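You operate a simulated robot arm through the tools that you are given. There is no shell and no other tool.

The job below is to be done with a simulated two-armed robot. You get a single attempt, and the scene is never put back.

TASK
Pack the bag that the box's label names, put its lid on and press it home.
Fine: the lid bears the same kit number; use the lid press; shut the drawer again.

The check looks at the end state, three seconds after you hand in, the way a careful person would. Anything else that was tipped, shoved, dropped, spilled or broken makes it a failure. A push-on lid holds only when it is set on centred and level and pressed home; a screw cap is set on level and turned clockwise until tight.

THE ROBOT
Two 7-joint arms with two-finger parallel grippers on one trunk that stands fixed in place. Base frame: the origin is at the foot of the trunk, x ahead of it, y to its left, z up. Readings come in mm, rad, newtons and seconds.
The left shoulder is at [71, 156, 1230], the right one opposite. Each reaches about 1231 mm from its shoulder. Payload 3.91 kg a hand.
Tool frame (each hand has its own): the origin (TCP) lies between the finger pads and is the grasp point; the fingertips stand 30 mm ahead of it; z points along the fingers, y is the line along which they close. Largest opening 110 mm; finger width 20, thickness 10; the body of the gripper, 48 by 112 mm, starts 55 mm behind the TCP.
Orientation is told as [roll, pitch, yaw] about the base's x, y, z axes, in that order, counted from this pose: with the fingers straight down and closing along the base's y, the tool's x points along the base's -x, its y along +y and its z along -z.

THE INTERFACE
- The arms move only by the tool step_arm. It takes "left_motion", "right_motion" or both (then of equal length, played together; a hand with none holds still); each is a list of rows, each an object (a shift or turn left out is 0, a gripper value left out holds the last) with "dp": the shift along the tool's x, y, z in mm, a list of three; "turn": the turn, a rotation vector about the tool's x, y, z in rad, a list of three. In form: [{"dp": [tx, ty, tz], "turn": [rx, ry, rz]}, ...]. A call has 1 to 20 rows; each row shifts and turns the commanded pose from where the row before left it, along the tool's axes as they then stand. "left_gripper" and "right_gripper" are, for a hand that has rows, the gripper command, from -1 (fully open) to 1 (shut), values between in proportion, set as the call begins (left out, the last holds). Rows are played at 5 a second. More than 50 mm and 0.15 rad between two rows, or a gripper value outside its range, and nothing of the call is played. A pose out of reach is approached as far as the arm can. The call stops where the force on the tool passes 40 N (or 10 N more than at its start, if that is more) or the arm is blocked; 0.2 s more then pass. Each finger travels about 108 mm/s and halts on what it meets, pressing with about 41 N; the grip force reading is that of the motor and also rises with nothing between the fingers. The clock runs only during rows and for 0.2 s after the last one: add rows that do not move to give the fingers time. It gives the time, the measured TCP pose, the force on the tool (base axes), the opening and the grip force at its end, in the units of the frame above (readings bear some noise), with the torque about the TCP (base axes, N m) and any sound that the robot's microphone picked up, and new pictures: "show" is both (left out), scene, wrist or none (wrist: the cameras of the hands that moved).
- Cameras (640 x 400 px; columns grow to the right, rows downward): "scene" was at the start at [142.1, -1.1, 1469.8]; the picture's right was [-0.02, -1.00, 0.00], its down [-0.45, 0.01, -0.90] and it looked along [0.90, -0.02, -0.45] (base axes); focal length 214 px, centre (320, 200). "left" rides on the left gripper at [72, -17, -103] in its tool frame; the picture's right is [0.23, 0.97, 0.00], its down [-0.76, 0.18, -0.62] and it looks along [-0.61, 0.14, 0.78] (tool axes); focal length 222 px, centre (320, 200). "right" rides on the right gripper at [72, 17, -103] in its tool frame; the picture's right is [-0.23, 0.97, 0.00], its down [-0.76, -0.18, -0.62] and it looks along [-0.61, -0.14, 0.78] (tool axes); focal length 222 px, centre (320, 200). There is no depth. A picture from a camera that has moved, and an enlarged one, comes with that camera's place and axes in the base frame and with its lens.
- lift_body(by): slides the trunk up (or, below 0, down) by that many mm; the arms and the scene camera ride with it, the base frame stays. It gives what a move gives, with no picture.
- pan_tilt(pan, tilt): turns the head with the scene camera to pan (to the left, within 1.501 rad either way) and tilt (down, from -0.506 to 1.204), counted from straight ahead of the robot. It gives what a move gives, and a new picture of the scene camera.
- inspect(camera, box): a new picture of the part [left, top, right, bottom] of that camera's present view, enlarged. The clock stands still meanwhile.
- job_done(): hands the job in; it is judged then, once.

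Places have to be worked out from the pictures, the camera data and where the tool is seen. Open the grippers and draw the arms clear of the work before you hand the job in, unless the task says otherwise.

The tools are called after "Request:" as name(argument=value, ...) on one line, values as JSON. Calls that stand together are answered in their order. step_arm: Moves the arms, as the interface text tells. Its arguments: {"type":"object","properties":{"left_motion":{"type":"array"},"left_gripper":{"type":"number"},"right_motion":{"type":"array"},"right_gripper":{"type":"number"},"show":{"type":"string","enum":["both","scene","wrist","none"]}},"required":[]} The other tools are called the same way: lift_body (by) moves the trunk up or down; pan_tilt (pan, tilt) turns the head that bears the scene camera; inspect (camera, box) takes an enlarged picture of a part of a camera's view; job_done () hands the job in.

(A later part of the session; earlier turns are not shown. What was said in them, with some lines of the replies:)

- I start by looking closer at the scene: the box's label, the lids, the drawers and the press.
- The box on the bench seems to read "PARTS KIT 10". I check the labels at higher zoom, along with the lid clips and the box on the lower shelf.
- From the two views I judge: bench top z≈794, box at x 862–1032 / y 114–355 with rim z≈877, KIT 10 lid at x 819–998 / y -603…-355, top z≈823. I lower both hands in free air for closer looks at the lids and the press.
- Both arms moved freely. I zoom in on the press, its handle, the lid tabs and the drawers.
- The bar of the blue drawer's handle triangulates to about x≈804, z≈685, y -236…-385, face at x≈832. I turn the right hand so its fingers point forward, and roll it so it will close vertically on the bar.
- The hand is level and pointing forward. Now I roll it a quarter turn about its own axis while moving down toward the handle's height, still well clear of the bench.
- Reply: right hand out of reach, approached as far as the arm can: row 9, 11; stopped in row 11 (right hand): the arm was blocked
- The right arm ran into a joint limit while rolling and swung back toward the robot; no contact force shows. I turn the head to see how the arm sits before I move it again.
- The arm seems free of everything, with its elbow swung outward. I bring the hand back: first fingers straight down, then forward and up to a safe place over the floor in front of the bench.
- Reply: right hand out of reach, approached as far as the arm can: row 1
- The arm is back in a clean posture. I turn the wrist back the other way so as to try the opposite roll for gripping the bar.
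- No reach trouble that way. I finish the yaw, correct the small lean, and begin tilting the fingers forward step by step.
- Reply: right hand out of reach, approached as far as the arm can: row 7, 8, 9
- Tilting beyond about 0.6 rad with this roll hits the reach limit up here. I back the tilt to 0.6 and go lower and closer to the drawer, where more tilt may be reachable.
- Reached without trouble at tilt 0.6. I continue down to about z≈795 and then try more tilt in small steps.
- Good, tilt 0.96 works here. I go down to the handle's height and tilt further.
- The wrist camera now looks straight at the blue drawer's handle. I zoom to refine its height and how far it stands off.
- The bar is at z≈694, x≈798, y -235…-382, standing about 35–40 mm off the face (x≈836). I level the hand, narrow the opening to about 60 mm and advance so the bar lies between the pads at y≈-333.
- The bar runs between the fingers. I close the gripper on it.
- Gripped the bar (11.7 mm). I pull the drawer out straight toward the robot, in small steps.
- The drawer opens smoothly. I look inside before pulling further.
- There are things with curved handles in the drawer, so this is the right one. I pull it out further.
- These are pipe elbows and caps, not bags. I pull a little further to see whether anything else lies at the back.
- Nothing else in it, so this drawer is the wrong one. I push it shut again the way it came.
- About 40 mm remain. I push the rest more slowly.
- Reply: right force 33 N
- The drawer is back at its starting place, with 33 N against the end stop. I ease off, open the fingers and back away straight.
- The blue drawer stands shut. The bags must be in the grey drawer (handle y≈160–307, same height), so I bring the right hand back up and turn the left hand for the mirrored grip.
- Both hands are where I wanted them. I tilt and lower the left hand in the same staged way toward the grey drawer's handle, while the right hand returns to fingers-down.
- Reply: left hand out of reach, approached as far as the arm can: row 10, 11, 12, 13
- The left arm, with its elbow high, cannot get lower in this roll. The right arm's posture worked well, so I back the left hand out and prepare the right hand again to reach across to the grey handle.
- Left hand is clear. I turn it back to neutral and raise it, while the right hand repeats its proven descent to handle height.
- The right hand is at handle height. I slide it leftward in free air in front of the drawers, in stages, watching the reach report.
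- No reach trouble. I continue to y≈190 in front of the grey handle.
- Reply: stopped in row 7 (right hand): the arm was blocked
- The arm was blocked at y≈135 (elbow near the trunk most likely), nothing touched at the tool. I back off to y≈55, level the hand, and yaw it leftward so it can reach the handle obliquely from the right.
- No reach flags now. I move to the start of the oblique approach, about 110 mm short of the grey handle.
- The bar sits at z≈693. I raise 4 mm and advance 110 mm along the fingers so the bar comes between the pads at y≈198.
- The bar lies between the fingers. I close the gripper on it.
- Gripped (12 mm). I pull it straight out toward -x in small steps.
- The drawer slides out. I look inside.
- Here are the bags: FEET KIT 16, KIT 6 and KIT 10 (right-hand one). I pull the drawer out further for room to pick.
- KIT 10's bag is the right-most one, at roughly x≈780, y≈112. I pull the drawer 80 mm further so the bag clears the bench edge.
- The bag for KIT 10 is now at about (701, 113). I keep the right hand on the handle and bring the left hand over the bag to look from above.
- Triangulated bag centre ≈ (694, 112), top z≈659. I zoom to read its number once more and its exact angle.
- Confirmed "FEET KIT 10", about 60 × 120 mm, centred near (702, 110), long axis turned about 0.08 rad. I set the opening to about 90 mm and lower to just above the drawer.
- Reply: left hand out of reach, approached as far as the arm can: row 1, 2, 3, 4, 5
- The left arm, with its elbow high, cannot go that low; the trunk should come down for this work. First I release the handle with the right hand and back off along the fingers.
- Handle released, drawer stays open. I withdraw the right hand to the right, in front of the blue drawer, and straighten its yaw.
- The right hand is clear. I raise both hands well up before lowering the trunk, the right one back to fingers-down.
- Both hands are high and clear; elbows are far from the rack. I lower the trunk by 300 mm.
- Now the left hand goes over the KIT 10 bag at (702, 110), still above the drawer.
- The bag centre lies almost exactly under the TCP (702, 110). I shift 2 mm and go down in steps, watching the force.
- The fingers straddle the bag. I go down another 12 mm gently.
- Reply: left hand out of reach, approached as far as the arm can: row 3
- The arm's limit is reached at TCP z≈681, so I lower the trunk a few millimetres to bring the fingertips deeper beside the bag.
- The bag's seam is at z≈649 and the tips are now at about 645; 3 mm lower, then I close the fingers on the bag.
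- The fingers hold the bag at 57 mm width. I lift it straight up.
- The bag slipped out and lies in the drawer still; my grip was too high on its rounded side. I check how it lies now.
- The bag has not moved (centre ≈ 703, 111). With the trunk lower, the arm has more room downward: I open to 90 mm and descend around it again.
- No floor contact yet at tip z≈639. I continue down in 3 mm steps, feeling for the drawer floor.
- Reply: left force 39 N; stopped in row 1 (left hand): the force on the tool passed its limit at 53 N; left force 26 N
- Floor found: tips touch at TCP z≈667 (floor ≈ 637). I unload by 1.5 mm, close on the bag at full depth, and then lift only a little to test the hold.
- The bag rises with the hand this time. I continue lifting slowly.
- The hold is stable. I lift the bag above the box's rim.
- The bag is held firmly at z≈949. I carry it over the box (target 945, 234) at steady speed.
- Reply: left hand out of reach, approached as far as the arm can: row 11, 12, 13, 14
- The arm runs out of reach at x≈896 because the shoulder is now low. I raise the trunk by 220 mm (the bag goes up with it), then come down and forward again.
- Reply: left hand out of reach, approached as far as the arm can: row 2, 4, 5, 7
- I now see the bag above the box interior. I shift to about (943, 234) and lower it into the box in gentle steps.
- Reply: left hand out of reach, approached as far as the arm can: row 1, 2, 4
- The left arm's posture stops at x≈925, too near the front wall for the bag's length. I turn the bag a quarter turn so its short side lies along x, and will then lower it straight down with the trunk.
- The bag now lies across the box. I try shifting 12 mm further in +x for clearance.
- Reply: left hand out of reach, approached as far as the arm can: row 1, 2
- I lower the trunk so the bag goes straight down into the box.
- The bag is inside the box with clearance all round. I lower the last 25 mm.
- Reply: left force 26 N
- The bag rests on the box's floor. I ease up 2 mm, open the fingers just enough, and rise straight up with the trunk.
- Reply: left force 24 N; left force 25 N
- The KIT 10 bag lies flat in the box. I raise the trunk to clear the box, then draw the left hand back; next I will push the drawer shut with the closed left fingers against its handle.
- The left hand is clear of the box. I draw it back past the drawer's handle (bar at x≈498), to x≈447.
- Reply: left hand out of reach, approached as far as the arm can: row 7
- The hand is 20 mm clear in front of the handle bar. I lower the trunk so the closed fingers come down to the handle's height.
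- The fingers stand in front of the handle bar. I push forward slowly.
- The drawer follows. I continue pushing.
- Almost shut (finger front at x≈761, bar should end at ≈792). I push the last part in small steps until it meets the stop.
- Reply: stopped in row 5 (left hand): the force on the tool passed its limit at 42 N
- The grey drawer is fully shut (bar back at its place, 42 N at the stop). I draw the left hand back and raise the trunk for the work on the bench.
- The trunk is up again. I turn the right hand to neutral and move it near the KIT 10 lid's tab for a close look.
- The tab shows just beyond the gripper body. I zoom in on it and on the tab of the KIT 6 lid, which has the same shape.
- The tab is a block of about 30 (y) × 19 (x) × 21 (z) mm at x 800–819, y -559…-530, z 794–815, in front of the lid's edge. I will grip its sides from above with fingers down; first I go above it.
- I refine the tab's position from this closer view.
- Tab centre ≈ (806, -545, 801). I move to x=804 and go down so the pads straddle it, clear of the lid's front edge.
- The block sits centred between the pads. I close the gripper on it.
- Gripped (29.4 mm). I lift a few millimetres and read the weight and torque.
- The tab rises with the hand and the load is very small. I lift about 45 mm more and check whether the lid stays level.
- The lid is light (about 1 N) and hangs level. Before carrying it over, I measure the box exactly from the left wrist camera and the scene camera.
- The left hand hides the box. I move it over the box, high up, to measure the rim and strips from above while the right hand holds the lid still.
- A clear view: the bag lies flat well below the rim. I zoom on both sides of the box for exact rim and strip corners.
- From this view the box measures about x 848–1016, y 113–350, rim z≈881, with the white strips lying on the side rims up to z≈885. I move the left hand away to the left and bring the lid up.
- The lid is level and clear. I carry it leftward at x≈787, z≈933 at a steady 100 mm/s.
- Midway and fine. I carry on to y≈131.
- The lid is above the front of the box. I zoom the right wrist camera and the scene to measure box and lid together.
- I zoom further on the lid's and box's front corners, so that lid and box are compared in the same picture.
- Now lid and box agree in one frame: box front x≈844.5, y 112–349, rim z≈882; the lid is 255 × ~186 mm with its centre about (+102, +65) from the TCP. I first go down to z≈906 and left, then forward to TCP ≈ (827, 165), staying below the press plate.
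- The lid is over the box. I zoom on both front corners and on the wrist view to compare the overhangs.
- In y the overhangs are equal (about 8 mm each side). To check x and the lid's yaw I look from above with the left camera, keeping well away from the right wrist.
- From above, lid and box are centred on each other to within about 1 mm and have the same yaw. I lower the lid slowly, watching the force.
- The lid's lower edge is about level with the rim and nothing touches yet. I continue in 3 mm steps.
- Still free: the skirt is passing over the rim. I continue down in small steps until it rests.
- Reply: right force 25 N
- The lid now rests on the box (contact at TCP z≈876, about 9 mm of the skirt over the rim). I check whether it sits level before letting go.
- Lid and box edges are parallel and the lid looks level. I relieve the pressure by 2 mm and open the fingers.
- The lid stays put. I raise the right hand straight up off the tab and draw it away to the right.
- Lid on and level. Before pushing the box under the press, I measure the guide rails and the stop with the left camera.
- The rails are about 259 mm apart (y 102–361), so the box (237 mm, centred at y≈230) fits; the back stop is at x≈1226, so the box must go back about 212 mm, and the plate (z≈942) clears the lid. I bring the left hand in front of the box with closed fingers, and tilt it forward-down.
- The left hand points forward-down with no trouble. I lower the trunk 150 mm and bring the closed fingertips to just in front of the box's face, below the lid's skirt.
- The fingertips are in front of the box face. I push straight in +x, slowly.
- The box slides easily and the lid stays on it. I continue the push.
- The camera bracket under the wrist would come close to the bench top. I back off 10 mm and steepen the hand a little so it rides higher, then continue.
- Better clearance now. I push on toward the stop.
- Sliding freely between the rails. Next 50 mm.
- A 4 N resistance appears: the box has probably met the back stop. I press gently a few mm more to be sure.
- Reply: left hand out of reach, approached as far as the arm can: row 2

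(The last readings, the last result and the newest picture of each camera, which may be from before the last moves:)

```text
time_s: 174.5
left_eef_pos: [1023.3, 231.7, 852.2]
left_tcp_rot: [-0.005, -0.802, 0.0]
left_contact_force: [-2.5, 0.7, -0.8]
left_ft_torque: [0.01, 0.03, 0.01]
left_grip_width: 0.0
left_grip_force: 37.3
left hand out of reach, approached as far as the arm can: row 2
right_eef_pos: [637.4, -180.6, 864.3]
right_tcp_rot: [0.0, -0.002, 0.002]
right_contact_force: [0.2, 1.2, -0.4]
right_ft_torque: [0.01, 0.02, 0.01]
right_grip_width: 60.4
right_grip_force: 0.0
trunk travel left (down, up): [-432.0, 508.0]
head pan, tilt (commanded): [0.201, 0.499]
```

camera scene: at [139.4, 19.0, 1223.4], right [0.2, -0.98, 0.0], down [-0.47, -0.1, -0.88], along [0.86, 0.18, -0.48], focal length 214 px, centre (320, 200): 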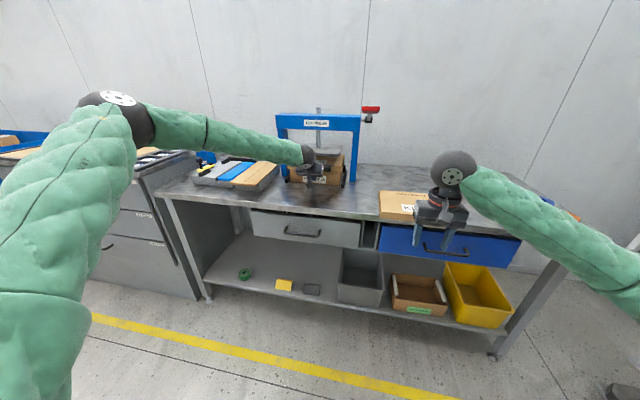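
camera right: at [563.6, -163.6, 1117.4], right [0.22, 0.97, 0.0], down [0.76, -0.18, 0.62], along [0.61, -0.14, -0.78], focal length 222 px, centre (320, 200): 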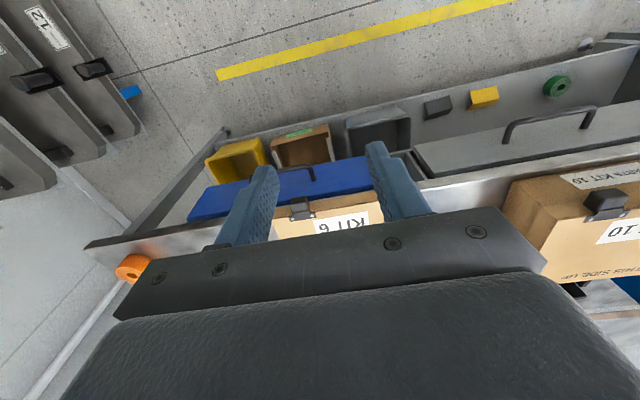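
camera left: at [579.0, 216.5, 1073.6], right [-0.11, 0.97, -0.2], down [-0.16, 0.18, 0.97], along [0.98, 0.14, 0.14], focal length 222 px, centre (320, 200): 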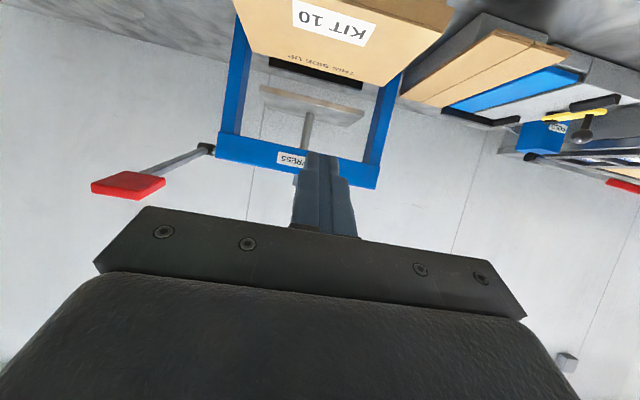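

The left arm is at its reach here; the box now stands at front x≈1052, i.e. centred under the ram within a few mm. I draw the left hand back and check the box's position under the plate.

Request:
step_arm(left_motion=[{"dp": [6.97, 0, -7.17]}, {"dp": [14, 0, -14.3]}, {"dp": [21, 0, -21.5]}, {"dp": [24, 5, -28]}, {"dp": [24, 10, -28]}, {"dp": [24, 15, -28]}, {"dp": [24, 20, -28]}, {"dp": [15, 25, -35]}, {"dp": [15, 25, -35]}], show="scene")

Request:
inspect(camera="scene", box=[260, 90, 400, 200])

```text
time_s: 176.5
left_eef_pos: [742.0, 332.1, 888.0]
left_tcp_rot: [-0.006, -0.801, 0.0]
left_contact_force: [0.1, 0.2, 0.4]
left_ft_torque: [-0.02, -0.01, 0.02]
left_grip_width: 0.0
left_grip_force: 38.0
right_eef_pos: [635.8, -180.7, 865.6]
right_tcp_rot: [0.0, -0.001, -0.001]
right_contact_force: [0.0, 0.4, -0.1]
right_ft_torque: [-0.01, -0.01, 0.02]
right_grip_width: 60.3
right_grip_force: 0.0
trunk travel left (down, up): [-432.0, 508.0]
head pan, tilt (commanded): [0.201, 0.499]
camera scene: at [138.6, 19.4, 1223.6], right [0.2, -0.98, 0.0], down [-0.47, -0.1, -0.88], along [0.86, 0.17, -0.48], focal length 214 px, centre (320, 200)
```

scene: 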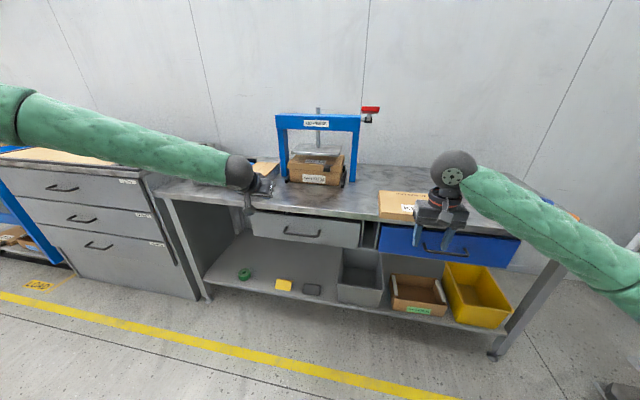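

```text
3.64 times, centred on (330, 145) of scene
camera zoom: at [138.6, 19.4, 1223.6], right [0.2, -0.98, 0.0], down [-0.47, -0.1, -0.88], along [0.86, 0.17, -0.48], focal length 780 px, centre (284, 400)
```

zoom: 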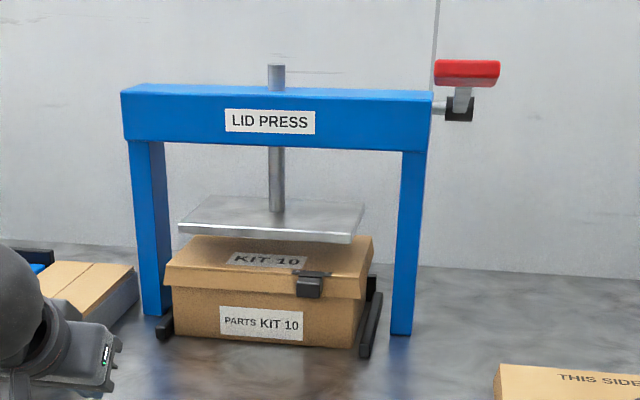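

The box with its lid stands squarely under the plate. From two views the lever's pivot is near (1163, 9, 1085) and its red grip near (894, 8, 1148), i.e. an arm of about 275 mm pointing toward me. I raise the trunk and bring the right hand near it for a close look.

Request:
lift_body(by=200)

Request:
step_arm(right_gripper=-1, right_motion=[{"dp": [0, 20, -30]}, {"dp": [0, 25, -35]}, {"dp": [0, 25, -35]}, {"dp": [-10, 25, -35]}, {"dp": [-20, 25, -30]}, {"dp": [-30, 25, -20]}, {"dp": [-35, 25, -5]}, {"dp": [-35, 20, 0]}], show="both")

```text
time_s: 178.7
left_eef_pos: [743.7, 334.3, 1088.9]
left_tcp_rot: [-0.005, -0.801, -0.002]
left_contact_force: [-0.7, 0.1, -0.5]
left_ft_torque: [0.01, 0.0, -0.06]
left_grip_width: 0.0
left_grip_force: 37.4
right_eef_pos: [637.1, -180.1, 1062.7]
right_tcp_rot: [0.001, -0.002, 0.002]
right_contact_force: [-0.5, 0.0, -0.2]
right_ft_torque: [0.0, 0.0, 0.01]
right_grip_width: 60.5
right_grip_force: 0.1
trunk travel left (down, up): [-632.0, 308.0]
head pan, tilt (commanded): [0.201, 0.499]
```

```text
time_s: 180.5
left_eef_pos: [743.9, 333.8, 1087.0]
left_tcp_rot: [-0.007, -0.8, 0.0]
left_contact_force: [-0.2, 0.1, -0.1]
left_ft_torque: [0.0, 0.03, 0.02]
left_grip_width: 0.0
left_grip_force: 38.2
right_eef_pos: [765.8, 11.1, 1253.3]
right_tcp_rot: [-0.002, -0.002, 0.001]
right_contact_force: [-0.5, 0.7, -1.2]
right_ft_torque: [0.04, 0.02, 0.0]
right_grip_width: 110.0
right_grip_force: 0.0
trunk travel left (down, up): [-632.0, 308.0]
head pan, tilt (commanded): [0.201, 0.499]
camera scene: at [140.5, 20.0, 1423.3], right [0.2, -0.98, 0.0], down [-0.47, -0.1, -0.88], along [0.86, 0.17, -0.48], focal length 214 px, centre (320, 200)
camera right: at [694.1, 28.5, 1356.6], right [0.23, 0.97, 0.0], down [0.76, -0.18, 0.62], along [0.61, -0.14, -0.78], focal length 222 px, centre (320, 200)
```

scene: 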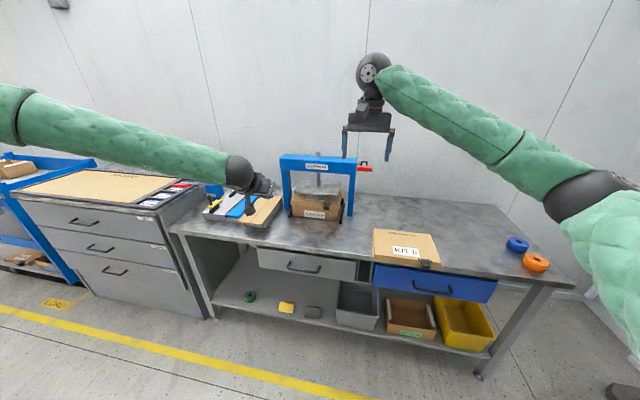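
right: 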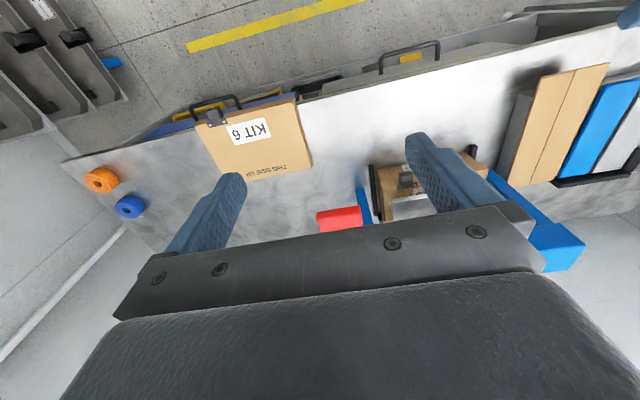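

The red grip is visible between the fingers. I zoom in on it from both cameras.

Request:
inspect(camera="right", box=[280, 150, 440, 250])

Request:
inspect(camera="scene", box=[320, 140, 400, 200])

Request:
inspect(camera="left", box=[0, 0, 640, 400])

```text
4.00 times, centred on (360, 200) of right
camera zoom: at [694.1, 28.5, 1356.6], right [0.23, 0.97, 0.0], down [0.76, -0.18, 0.62], along [0.61, -0.14, -0.78], focal length 888 px, centre (160, 200)
```

zoom: 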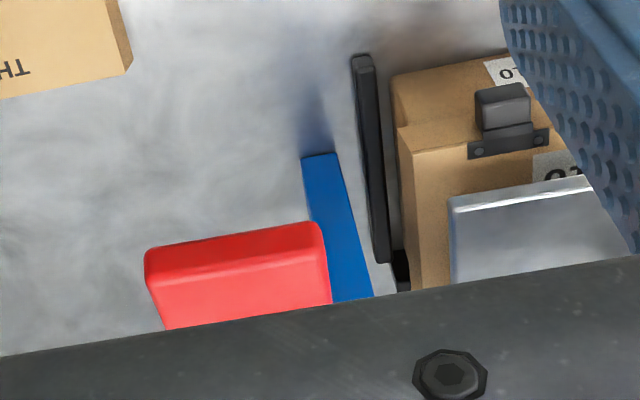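

```text
6.67 times, centred on (360, 170) of scene
camera zoom: at [140.5, 20.0, 1423.3], right [0.2, -0.98, 0.0], down [-0.47, -0.1, -0.88], along [0.86, 0.17, -0.48], focal length 1430 px, centre (53, 400)
```

zoom: 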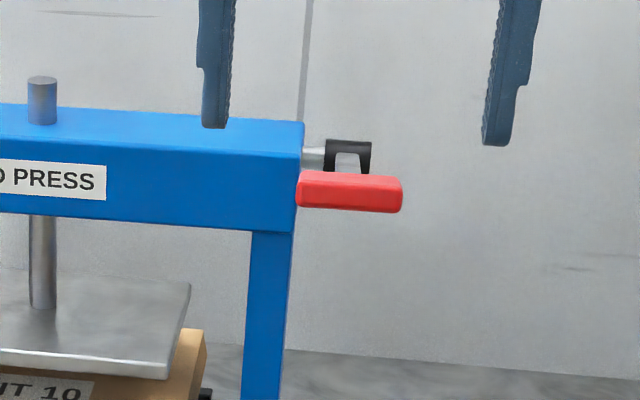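

```text
1.00 times, centred on (320, 200) of left (not enlarged: the box is as wide or as high as the picture)
camera zoom: at [619.2, 317.7, 1105.6], right [-0.15, 0.97, -0.17], down [0.08, 0.18, 0.98], along [0.98, 0.14, -0.11], focal length 222 px, centre (320, 200)
```

zoom: 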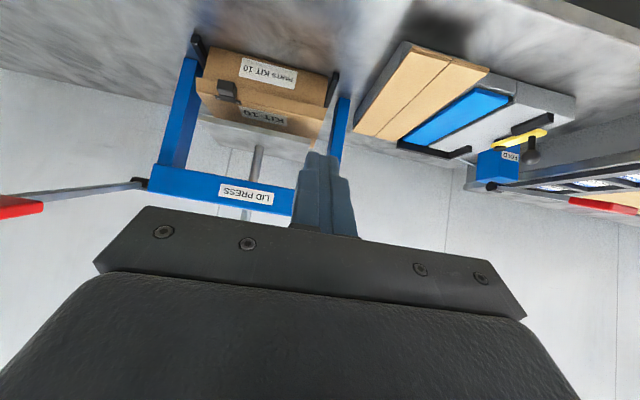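

The red grip is a paddle about 51 mm wide (y -15…36), its centre near (895, 10, 1155). I tilt the closed right hand forward-down and bring its fingertips just above the paddle.

Request:
step_arm(right_gripper=1, right_motion=[{"turn": [0, -0.1333, 0]}, {"turn": [0, -0.1333, 0]}, {"turn": [0, -0.1333, 0]}, {"turn": [0, -0.1333, 0]}, {"turn": [0, -0.1333, 0]}, {"turn": [0, -0.1333, 0]}], show="none")

Request:
step_arm(right_motion=[{"dp": [-18.6, 0, 34.9]}, {"dp": [-18.6, 0, 34.9]}, {"dp": [-18.6, 0, 34.9]}], show="both")

Request:
inspect(camera="scene", box=[310, 110, 420, 210])

```text
time_s: 181.9
left_eef_pos: [744.3, 333.1, 1087.6]
left_tcp_rot: [-0.005, -0.799, 0.001]
left_contact_force: [-0.3, -0.1, 0.1]
left_ft_torque: [0.0, 0.0, 0.01]
left_grip_width: 0.0
left_grip_force: 37.8
right_eef_pos: [767.2, 10.1, 1253.0]
right_tcp_rot: [0.003, -0.802, 0.0]
right_contact_force: [-0.1, 0.3, 0.6]
right_ft_torque: [0.02, 0.03, 0.02]
right_grip_width: 0.2
right_grip_force: 37.8
trunk travel left (down, up): [-632.0, 308.0]
head pan, tilt (commanded): [0.201, 0.499]
```

```text
time_s: 182.7
left_eef_pos: [744.0, 333.4, 1087.6]
left_tcp_rot: [-0.004, -0.8, 0.0]
left_contact_force: [0.7, 0.4, 0.0]
left_ft_torque: [0.02, -0.01, 0.0]
left_grip_width: 0.0
left_grip_force: 37.6
right_eef_pos: [881.9, 9.8, 1220.2]
right_tcp_rot: [0.0, -0.799, 0.003]
right_contact_force: [-0.3, 0.6, -0.9]
right_ft_torque: [-0.03, 0.02, -0.01]
right_grip_width: 0.0
right_grip_force: 38.3
trunk travel left (down, up): [-632.0, 308.0]
head pan, tilt (commanded): [0.201, 0.499]
camera scene: at [140.9, 19.4, 1423.3], right [0.2, -0.98, 0.0], down [-0.47, -0.1, -0.88], along [0.86, 0.17, -0.48], focal length 214 px, centre (320, 200)
camera right: at [757.1, 27.1, 1239.9], right [0.16, 0.97, 0.16], down [0.08, -0.18, 0.98], along [0.98, -0.14, -0.11], focal length 222 px, centre (320, 200)
```

scene: 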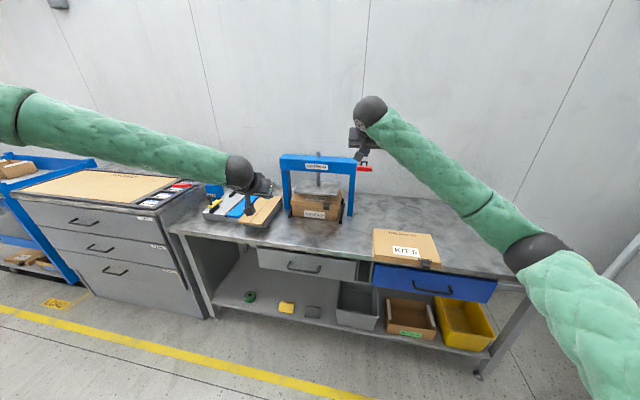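
right: 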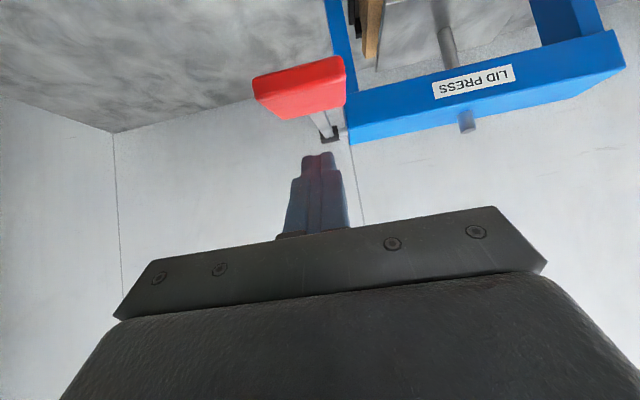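

```text
4.00 times, centred on (365, 160) of scene
camera zoom: at [140.9, 19.4, 1423.3], right [0.2, -0.98, 0.0], down [-0.47, -0.1, -0.88], along [0.86, 0.17, -0.48], focal length 858 px, centre (140, 360)
```

zoom: 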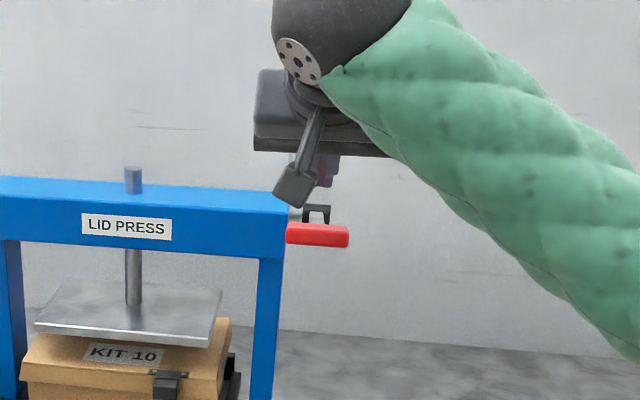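

I zoom the wrist view to locate the paddle's top face relative to the fingertips.

Request:
inspect(camera="right", box=[230, 30, 390, 190])

```text
2.50 times, centred on (310, 110) of right
camera zoom: at [757.1, 27.1, 1239.9], right [0.16, 0.97, 0.16], down [0.08, -0.18, 0.98], along [0.98, -0.14, -0.11], focal length 555 px, centre (345, 425)
```

zoom: 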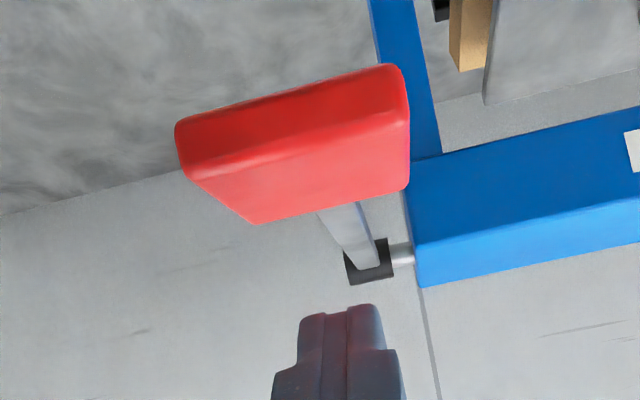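

The paddle's top face runs from (870, 1165) to (931, 1148) in x–z, centred at y≈10. The fingertips are about 33 mm above it; I come down until they touch.

Request:
step_arm(right_motion=[{"dp": [7.17, 0, 6.97]}, {"dp": [7.17, 0, 6.97]}, {"dp": [3.6, 0, 3.5]}], show="none")

Request:
step_arm(right_motion=[{"dp": [3.6, 0, 3.5]}, {"dp": [3.6, 0, 3.5]}, {"dp": [3.6, 0, 3.5]}], show="none")

Request:
inspect(camera="scene", box=[290, 130, 400, 220])

```text
time_s: 183.5
left_eef_pos: [742.4, 333.9, 1087.3]
left_tcp_rot: [-0.007, -0.799, 0.0]
left_contact_force: [-1.2, -0.4, 0.5]
left_ft_torque: [-0.03, -0.02, -0.02]
left_grip_width: 0.1
left_grip_force: 37.6
right_eef_pos: [880.6, 10.9, 1196.0]
right_tcp_rot: [0.002, -0.8, 0.001]
right_contact_force: [-0.6, -0.1, 0.2]
right_ft_torque: [0.03, 0.01, 0.01]
right_grip_width: 0.0
right_grip_force: 38.2
trunk travel left (down, up): [-632.0, 308.0]
head pan, tilt (commanded): [0.201, 0.499]
```

```text
time_s: 184.3
left_eef_pos: [742.6, 333.9, 1088.0]
left_tcp_rot: [-0.005, -0.799, 0.001]
left_contact_force: [0.3, -0.1, 0.1]
left_ft_torque: [0.0, -0.01, 0.01]
left_grip_width: 0.0
left_grip_force: 37.5
right_eef_pos: [880.4, 9.8, 1181.0]
right_tcp_rot: [-0.001, -0.802, 0.001]
right_contact_force: [-0.2, -0.7, 1.1]
right_ft_torque: [0.02, -0.01, 0.03]
right_grip_width: 0.0
right_grip_force: 38.0
trunk travel left (down, up): [-632.0, 308.0]
head pan, tilt (commanded): [0.201, 0.499]
```

```text
4.44 times, centred on (345, 175) of scene
camera zoom: at [139.6, 19.1, 1423.4], right [0.2, -0.98, 0.0], down [-0.47, -0.1, -0.88], along [0.86, 0.17, -0.48], focal length 953 px, centre (209, 311)
```

zoom: 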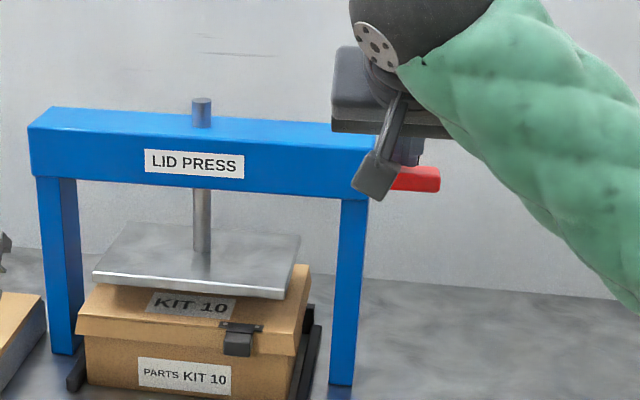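

Barely any resistance yet. I press down along the lever's arc in steps of about 12 mm, watching the force and the plate.

Request:
step_arm(right_motion=[{"dp": [10.34, 0, 6.15]}, {"dp": [9.99, 0, 6.79]}, {"dp": [9.71, 0, 7.07]}, {"dp": [9.44, 0, 7.5]}], show="none")

Request:
inspect(camera="scene", box=[290, 130, 400, 220])

```text
time_s: 185.3
left_eef_pos: [743.3, 333.8, 1087.7]
left_tcp_rot: [-0.006, -0.8, -0.001]
left_contact_force: [-0.2, 0.1, 0.9]
left_ft_torque: [0.0, 0.02, 0.0]
left_grip_width: 0.1
left_grip_force: 38.1
right_eef_pos: [873.8, 9.9, 1133.0]
right_tcp_rot: [-0.001, -0.801, 0.002]
right_contact_force: [0.9, 0.1, 1.7]
right_ft_torque: [0.02, -0.04, 0.0]
right_grip_width: 0.2
right_grip_force: 38.0
trunk travel left (down, up): [-632.0, 308.0]
head pan, tilt (commanded): [0.201, 0.499]
```

```text
4.44 times, centred on (345, 175) of scene
camera zoom: at [139.7, 19.0, 1423.4], right [0.2, -0.98, 0.0], down [-0.47, -0.1, -0.88], along [0.86, 0.17, -0.48], focal length 953 px, centre (209, 311)
```

zoom: 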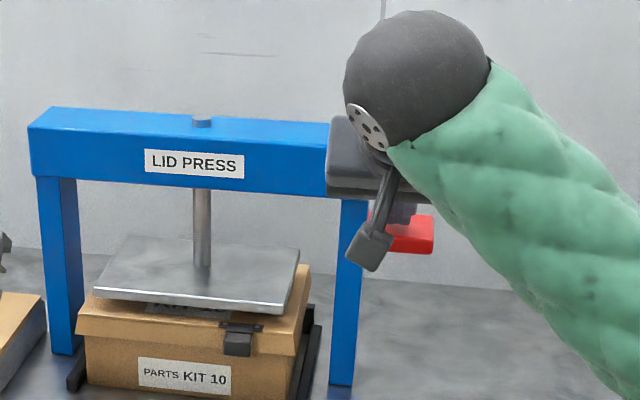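

The plate comes down smoothly. I continue pressing.

Request:
step_arm(right_motion=[{"dp": [9.1, 0, 8.0]}, {"dp": [8.75, 0, 8.36]}, {"dp": [8.25, 0, 8.72]}, {"dp": [7.97, 0, 9.01]}], show="none")

Request:
inspect(camera="scene", box=[290, 130, 400, 220])

```text
time_s: 186.3
left_eef_pos: [742.5, 333.2, 1088.0]
left_tcp_rot: [-0.004, -0.801, 0.001]
left_contact_force: [-0.4, -0.2, 0.1]
left_ft_torque: [0.0, -0.02, 0.0]
left_grip_width: 0.1
left_grip_force: 38.0
right_eef_pos: [872.7, 10.1, 1086.8]
right_tcp_rot: [0.003, -0.802, 0.001]
right_contact_force: [2.4, 0.2, 8.2]
right_ft_torque: [0.04, -0.19, 0.0]
right_grip_width: 0.2
right_grip_force: 37.6
trunk travel left (down, up): [-632.0, 308.0]
head pan, tilt (commanded): [0.201, 0.499]
```

```text
4.44 times, centred on (345, 175) of scene
camera zoom: at [138.8, 19.1, 1423.7], right [0.2, -0.98, 0.0], down [-0.47, -0.1, -0.88], along [0.86, 0.17, -0.48], focal length 953 px, centre (209, 311)
```

zoom: 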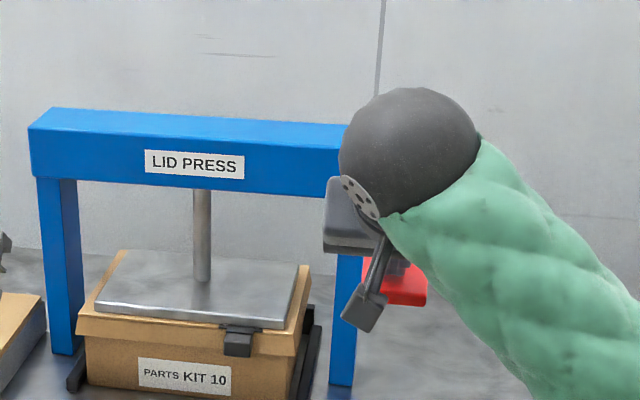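

The plate has reached the lid and the force begins to rise (8 N). I continue in 6 mm steps.

Request:
step_arm(right_motion=[{"dp": [3.78, 0, 4.72]}, {"dp": [3.78, 0, 4.72]}, {"dp": [3.57, 0, 4.86]}, {"dp": [3.57, 0, 4.86]}], show="none")

Request:
inspect(camera="scene", box=[290, 130, 400, 220])

```text
time_s: 187.3
left_eef_pos: [741.5, 333.2, 1088.5]
left_tcp_rot: [-0.005, -0.802, 0.0]
left_contact_force: [-0.3, 0.4, 0.0]
left_ft_torque: [-0.03, 0.0, -0.02]
left_grip_width: 0.3
left_grip_force: 38.2
right_eef_pos: [876.8, 10.3, 1062.7]
right_tcp_rot: [0.0, -0.803, -0.001]
right_contact_force: [-0.5, 0.4, 7.2]
right_ft_torque: [0.0, -0.09, -0.01]
right_grip_width: 0.0
right_grip_force: 37.6
trunk travel left (down, up): [-632.0, 308.0]
head pan, tilt (commanded): [0.201, 0.499]
```

```text
4.44 times, centred on (345, 175) of scene
camera zoom: at [138.7, 19.1, 1423.6], right [0.2, -0.98, 0.0], down [-0.47, -0.1, -0.88], along [0.86, 0.17, -0.48], focal length 953 px, centre (209, 311)
```

zoom: 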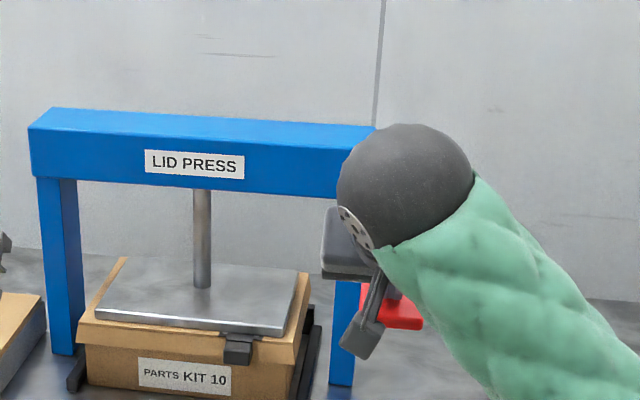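

The lid is going down under the plate. I continue.

Request:
step_arm(right_motion=[{"dp": [3.36, 0, 5.0]}, {"dp": [3.36, 0, 5.0]}, {"dp": [3.15, 0, 5.15]}, {"dp": [3.15, 0, 5.15]}], show="none")

Request:
inspect(camera="scene", box=[290, 130, 400, 220])

```text
time_s: 187.9
left_eef_pos: [741.1, 333.5, 1089.1]
left_tcp_rot: [-0.007, -0.801, -0.004]
left_contact_force: [0.7, -0.3, 0.7]
left_ft_torque: [0.0, 0.01, -0.02]
left_grip_width: 0.0
left_grip_force: 37.6
right_eef_pos: [878.1, 9.8, 1062.1]
right_tcp_rot: [0.008, -0.817, -0.004]
right_contact_force: [-14.0, -1.5, 21.6]
right_ft_torque: [-0.12, 0.09, -0.03]
right_grip_width: 0.0
right_grip_force: 37.6
trunk travel left (down, up): [-632.0, 308.0]
head pan, tilt (commanded): [0.201, 0.499]
stopped in row 2 (right hand): the force on the tool passed its limit at 44 N (the readings are from after the stop); the commanded pose is now the measured one
```

```text
4.44 times, centred on (345, 175) of scene
camera zoom: at [137.4, 18.8, 1423.6], right [0.2, -0.98, 0.0], down [-0.47, -0.1, -0.88], along [0.86, 0.17, -0.48], focal length 953 px, centre (209, 311)
```

zoom: 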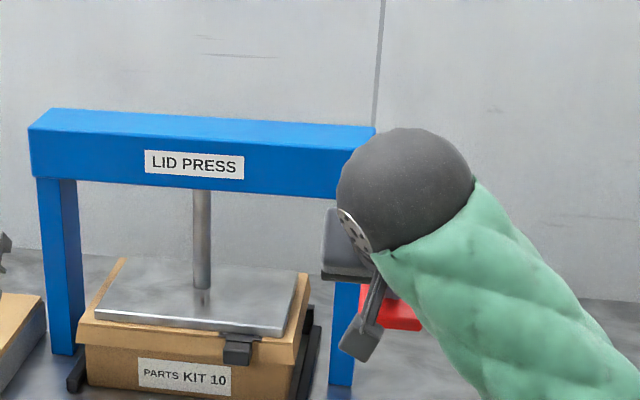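

The force rose sharply to 44 N: the plate has met firm resistance. I look closely at the lid and box, then press once more to be sure it is home.

Request:
inspect(camera="scene", box=[300, 180, 370, 222])

Request:
step_arm(right_motion=[{"dp": [3.36, 0, 5.0]}, {"dp": [3.36, 0, 5.0]}, {"dp": [3.36, 0, 5.0]}], show="none")

Request:
inspect(camera="scene", box=[300, 180, 370, 222])

```text
9.14 times, centred on (335, 201) of scene
camera zoom: at [137.4, 18.8, 1423.6], right [0.2, -0.98, 0.0], down [-0.47, -0.1, -0.88], along [0.86, 0.17, -0.48], focal length 1961 px, centre (183, 191)
```

zoom: 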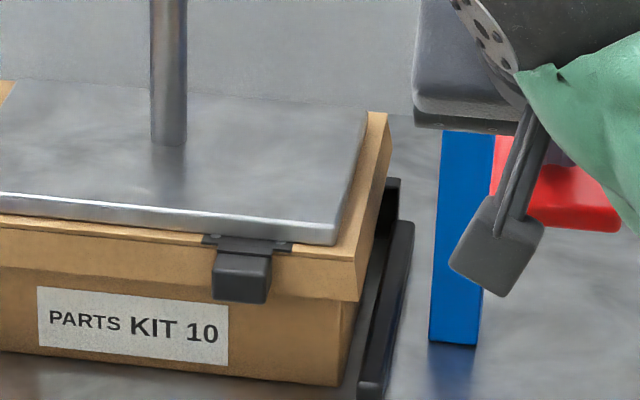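

```text
time_s: 188.3
left_eef_pos: [741.1, 333.5, 1088.4]
left_tcp_rot: [-0.003, -0.801, -0.003]
left_contact_force: [0.2, -0.1, 0.0]
left_ft_torque: [-0.02, 0.0, 0.02]
left_grip_width: 0.1
left_grip_force: 37.9
right_eef_pos: [879.2, 11.3, 1061.4]
right_tcp_rot: [0.013, -0.823, -0.004]
right_contact_force: [-15.7, -1.4, 22.3]
right_ft_torque: [-0.04, 0.13, -0.02]
right_grip_width: 0.0
right_grip_force: 37.6
trunk travel left (down, up): [-632.0, 308.0]
head pan, tilt (commanded): [0.201, 0.499]
stopped in row 2 (right hand): the force on the tool passed its limit at 45 N (the readings are from after the stop); the commanded pose is now the measured one
```

```text
9.14 times, centred on (335, 201) of scene
camera zoom: at [137.5, 18.8, 1423.5], right [0.2, -0.98, 0.0], down [-0.47, -0.1, -0.88], along [0.86, 0.17, -0.48], focal length 1961 px, centre (183, 191)
```

zoom: 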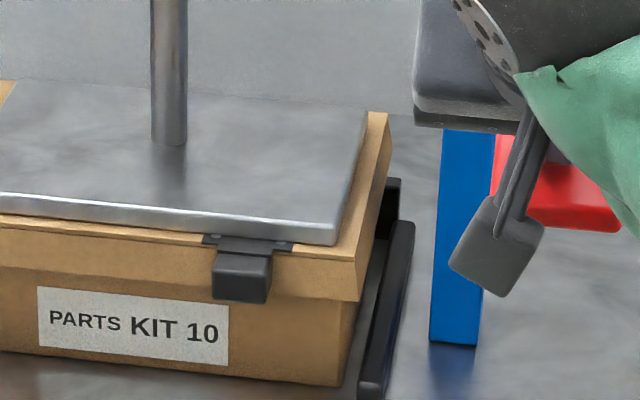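

Nothing yields any further at 45 N, and the lid's top has come down about 12 mm to the rim's level: it is home. I ease the hand back up and see whether the lever follows.

Request:
step_arm(right_motion=[{"dp": [-3.4, 0, -5.0]}, {"dp": [-7.3, 0, -9.6]}, {"dp": [-7.6, 0, -9.4]}, {"dp": [-8, 0, -9.0]}, {"dp": [-8.75, 0, -8.4]}], show="none")

Request:
inspect(camera="scene", box=[290, 130, 400, 220])

```text
time_s: 189.5
left_eef_pos: [742.6, 333.1, 1088.5]
left_tcp_rot: [-0.005, -0.8, 0.001]
left_contact_force: [0.5, 0.2, 0.5]
left_ft_torque: [0.01, -0.01, 0.01]
left_grip_width: 0.0
left_grip_force: 37.7
right_eef_pos: [875.0, 11.5, 1110.2]
right_tcp_rot: [0.007, -0.818, -0.005]
right_contact_force: [0.1, -0.5, 4.2]
right_ft_torque: [-0.03, -0.06, 0.02]
right_grip_width: 0.0
right_grip_force: 37.8
trunk travel left (down, up): [-632.0, 308.0]
head pan, tilt (commanded): [0.201, 0.499]
```

```text
4.44 times, centred on (345, 175) of scene
camera zoom: at [139.4, 19.2, 1423.4], right [0.2, -0.98, 0.0], down [-0.47, -0.1, -0.88], along [0.86, 0.17, -0.48], focal length 953 px, centre (209, 311)
```

zoom: 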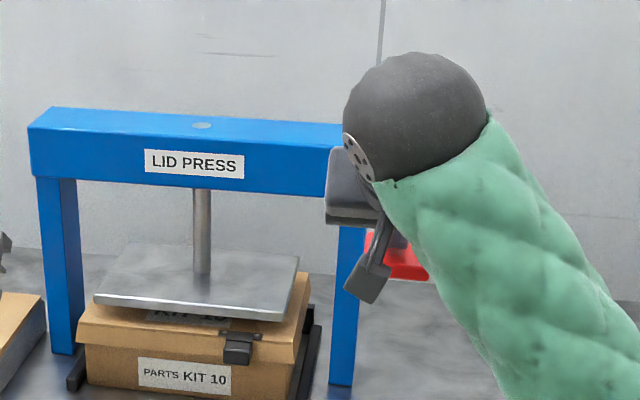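

The press springs back with the hand, and the plate rises off the lid. I let the lever up slowly to its rest and move clear of it.

Request:
step_arm(right_motion=[{"dp": [-8.6, 0, -8.4]}, {"dp": [-8.6, 0, -8.4]}, {"dp": [-8.6, 0, -8.4]}, {"dp": [-8.6, 0, -8.4]}, {"dp": [-8.6, 0, -8.4]}, {"dp": [-8.6, 0, -8.4]}, {"dp": [-8.6, 0, -8.4]}, {"dp": [-8.6, 0, -8.4]}, {"dp": [-8.6, 0, -8.4]}, {"dp": [-8.6, 0, -8.4]}], show="scene")

Request:
inspect(camera="scene", box=[280, 110, 400, 220])

```text
time_s: 191.7
left_eef_pos: [743.5, 333.8, 1087.2]
left_tcp_rot: [-0.004, -0.801, -0.001]
left_contact_force: [0.2, -0.3, -0.5]
left_ft_torque: [0.01, 0.01, 0.0]
left_grip_width: 0.0
left_grip_force: 38.1
right_eef_pos: [872.7, 8.9, 1232.9]
right_tcp_rot: [0.009, -0.82, -0.003]
right_contact_force: [-0.2, 0.7, 0.5]
right_ft_torque: [-0.02, 0.02, 0.02]
right_grip_width: 0.0
right_grip_force: 37.8
trunk travel left (down, up): [-632.0, 308.0]
head pan, tilt (commanded): [0.201, 0.499]
camera scene: at [139.5, 19.4, 1423.4], right [0.2, -0.98, 0.0], down [-0.47, -0.1, -0.88], along [0.86, 0.17, -0.48], focal length 214 px, centre (320, 200)
```

scene: 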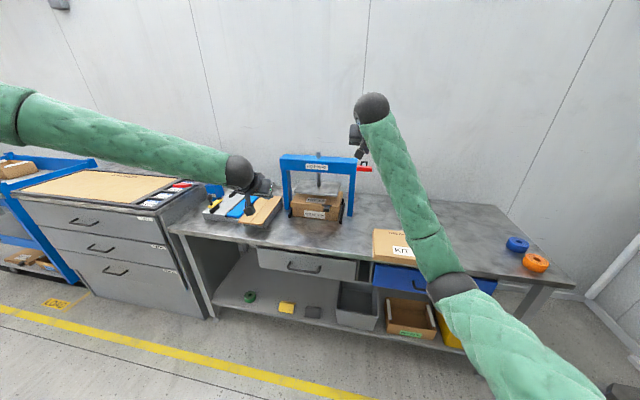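

```text
3.64 times, centred on (340, 165) of scene
camera zoom: at [139.5, 19.4, 1423.4], right [0.2, -0.98, 0.0], down [-0.47, -0.1, -0.88], along [0.86, 0.17, -0.48], focal length 780 px, centre (247, 327)
```

zoom: 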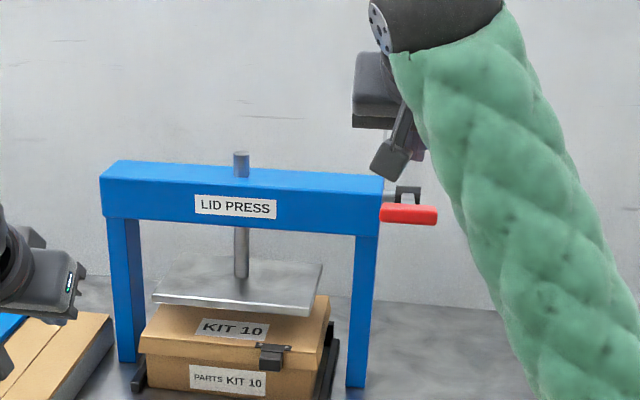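

The lever is back at rest and the plate is up. I check the lid on the box closely, and the rest of the scene.

Request:
inspect(camera="scene", box=[283, 180, 348, 222])

Request:
inspect(camera="left", box=[150, 0, 370, 200])

```text
9.52 times, centred on (316, 201) of scene
camera zoom: at [139.5, 19.4, 1423.4], right [0.2, -0.98, 0.0], down [-0.47, -0.1, -0.88], along [0.86, 0.17, -0.48], focal length 2043 px, centre (363, 190)
```

zoom: 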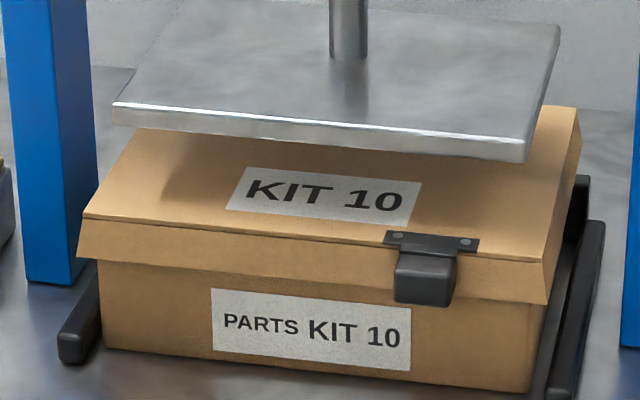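

```text
2.00 times, centred on (260, 100) of left
camera zoom: at [618.3, 317.6, 1106.3], right [-0.15, 0.97, -0.17], down [0.08, 0.18, 0.98], along [0.98, 0.14, -0.11], focal length 444 px, centre (440, 400)
```

zoom: 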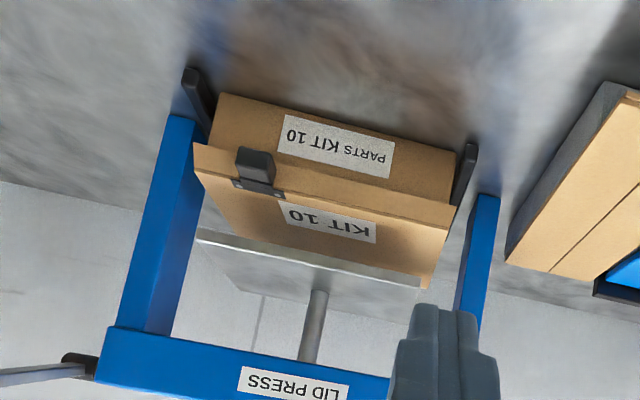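

Lid and box edges are parallel, the skirt sits evenly about 20 mm over the box on both sides, and the lid did not spring back. I draw both arms back, straighten the hands and open the grippers.

Request:
step_arm(right_motion=[{"dp": [-10, 0, -12]}, {"dp": [-5, -10, -15]}, {"dp": [13.6, -15, -14.6]}, {"dp": [13.6, -15, -14.6]}, {"dp": [13.6, -15, -14.6]}, {"dp": [13.6, -15, -14.6]}, {"dp": [13.6, -15, -14.6]}, {"dp": [13.6, -15, -14.6]}, {"dp": [13.6, -15, -14.6]}, {"dp": [13.6, -15, -14.6]}, {"dp": [13.6, -15, -14.6]}, {"turn": [0, 0.137, 0]}, {"turn": [0, 0.137, 0]}, {"turn": [0, 0.137, 0]}, {"turn": [0, 0.137, 0]}, {"turn": [0, 0.137, 0]}, {"turn": [0, 0.137, 0]}], left_motion=[{"dp": [10.5, 5, -10.8]}, {"dp": [10.5, 5, -10.8]}, {"dp": [10.5, 10, -10.8]}, {"dp": [10.5, 10, -10.8]}, {"dp": [10.5, 10, -10.8]}, {"dp": [10.5, 10, -10.8]}, {"dp": [10.5, 10, -10.8]}, {"dp": [10.5, 10, -10.8]}, {"dp": [10.5, 10, -10.8]}, {"dp": [10.5, 10, -10.8]}, {"turn": [0, 0.133, 0]}, {"turn": [0, 0.133, 0]}, {"turn": [0, 0.133, 0]}, {"turn": [0, 0.133, 0]}, {"turn": [0, 0.133, 0]}, {"turn": [0, 0.133, 0]}, {}], show="scene")

```text
time_s: 195.3
left_eef_pos: [592.8, 424.5, 1087.1]
left_tcp_rot: [-0.003, -0.002, -0.004]
left_contact_force: [0.2, -0.1, 0.5]
left_ft_torque: [-0.01, 0.0, 0.01]
left_grip_width: 0.0
left_grip_force: 37.8
right_eef_pos: [683.8, -134.8, 1260.4]
right_tcp_rot: [0.005, 0.003, 0.001]
right_contact_force: [0.8, -0.4, -0.6]
right_ft_torque: [-0.02, -0.04, -0.04]
right_grip_width: 0.0
right_grip_force: 37.8
trunk travel left (down, up): [-632.0, 308.0]
head pan, tilt (commanded): [0.201, 0.499]
camera scene: at [138.9, 19.8, 1423.4], right [0.2, -0.98, 0.0], down [-0.47, -0.1, -0.88], along [0.86, 0.17, -0.48], focal length 214 px, centre (320, 200)
```

scene: 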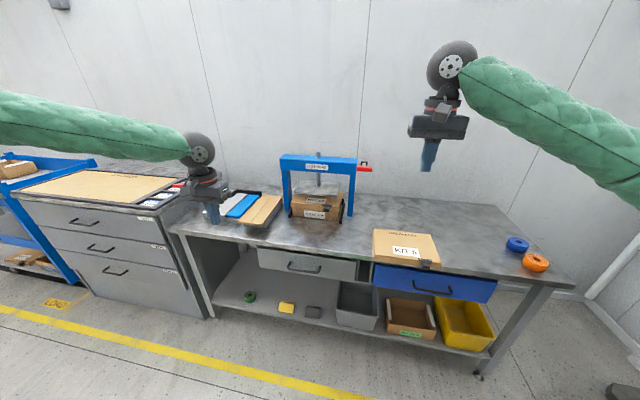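

Both arms are clear. I open the grippers and check the drawers, the KIT 6 lid and everything else against the starting state.

Request:
step_arm(left_gripper=-1, right_gripper=-1, left_motion=[{"dp": [30, 10, -10]}, {"dp": [30, 10, -10]}, {"dp": [30, 0, -10]}, {}], right_motion=[{"dp": [30, -20, 0]}, {"dp": [30, -20, 0]}, {"dp": [30, -20, 0]}, {}], show="scene")

Request:
inspect(camera="scene", box=[230, 220, 410, 310])

Request:
inspect(camera="scene", box=[360, 215, 560, 340])

Request:
inspect(camera="scene", box=[0, 150, 290, 310])

```text
time_s: 196.3
left_eef_pos: [502.2, 445.2, 1115.5]
left_tcp_rot: [-0.004, -0.004, -0.003]
left_contact_force: [0.3, 0.1, -1.0]
left_ft_torque: [-0.02, 0.0, 0.0]
left_grip_width: 110.0
left_grip_force: 0.0
right_eef_pos: [596.1, -194.8, 1259.3]
right_tcp_rot: [0.008, 0.005, 0.004]
right_contact_force: [-0.3, 0.2, 0.0]
right_ft_torque: [-0.03, 0.05, 0.01]
right_grip_width: 110.1
right_grip_force: 0.0
trunk travel left (down, up): [-632.0, 308.0]
head pan, tilt (commanded): [0.201, 0.499]
camera scene: at [141.0, 19.6, 1423.2], right [0.2, -0.98, 0.0], down [-0.47, -0.1, -0.88], along [0.86, 0.17, -0.48], focal length 214 px, centre (320, 200)
```

scene: 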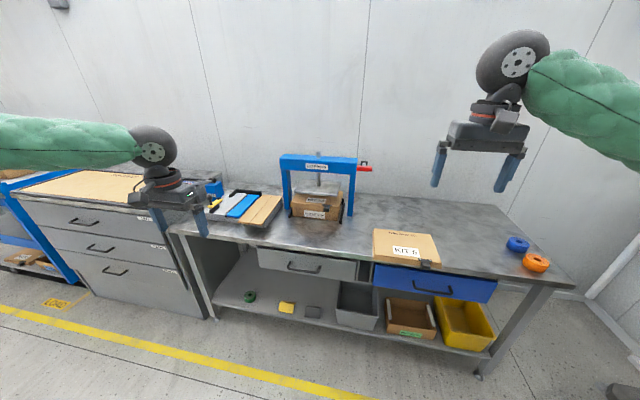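

```text
3.56 times, centred on (320, 265) of scene
camera zoom: at [141.0, 19.6, 1423.2], right [0.2, -0.98, 0.0], down [-0.47, -0.1, -0.88], along [0.86, 0.17, -0.48], focal length 763 px, centre (320, -31)
```

zoom: 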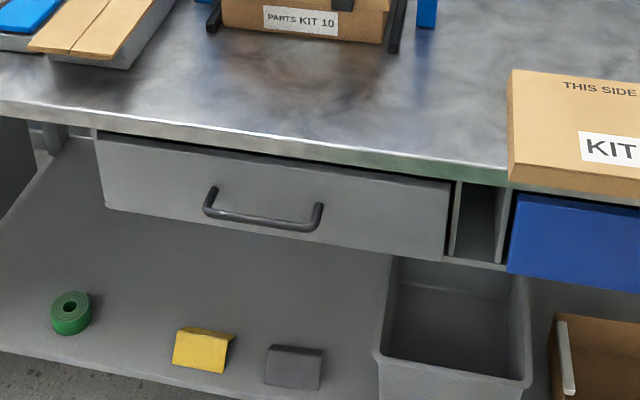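

```text
3.20 times, centred on (460, 278) of scene
camera zoom: at [141.0, 19.6, 1423.2], right [0.2, -0.98, 0.0], down [-0.47, -0.1, -0.88], along [0.86, 0.17, -0.48], focal length 686 px, centre (-128, -48)
```

zoom: 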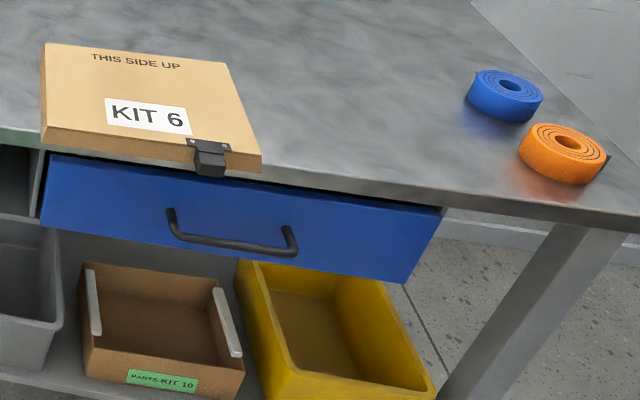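

```text
2.21 times, centred on (145, 230) of scene
camera zoom: at [141.0, 19.6, 1423.2], right [0.2, -0.98, 0.0], down [-0.47, -0.1, -0.88], along [0.86, 0.17, -0.48], focal length 473 px, centre (706, 134)
```

zoom: 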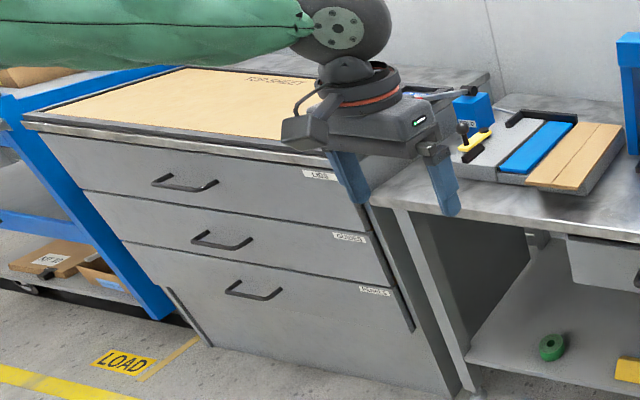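

Both drawers are shut, the press lever is back at rest, the lid sits level and home on the KIT 10 box, and nothing else has moved. The grippers are open and the arms are clear, so I hand the job in.

Request:
job_done()

```text
The job is handed in.
```

The KIT 10 bag is packed in the bench box, the KIT 10 lid is on, and I pressed it down in the lid press. I handed the job in without seeing the check's result.

- **Bag:** I packed "FEET KIT 10", which matches the box's label "PARTS KIT 10". It lies flat, well below the rim. It slipped once on the first lift, while still in the drawer, and the second grip held.
- **Lid:** I set the lid marked KIT 10 on the box, centred to within about 1 mm before lowering. After pressing it was level to within about 2 mm. It went down about 12 mm under the plate, stopped hard at about 45 N on the lever, and did not spring back. I take that as pressed home; the seat itself is hidden inside the lid.
- **Press:** The lever and plate sprang back to their raised rest. The box is still standing in the press.
- **Drawers:** The bags were in the grey drawer. I opened the blue one first and found only pipe elbows and caps. Both are shut again, pushed to their stops.
- **Rest of the scene:** In the final camera views nothing else looked moved or damaged. Both grippers are open and both arms are drawn clear of the work.
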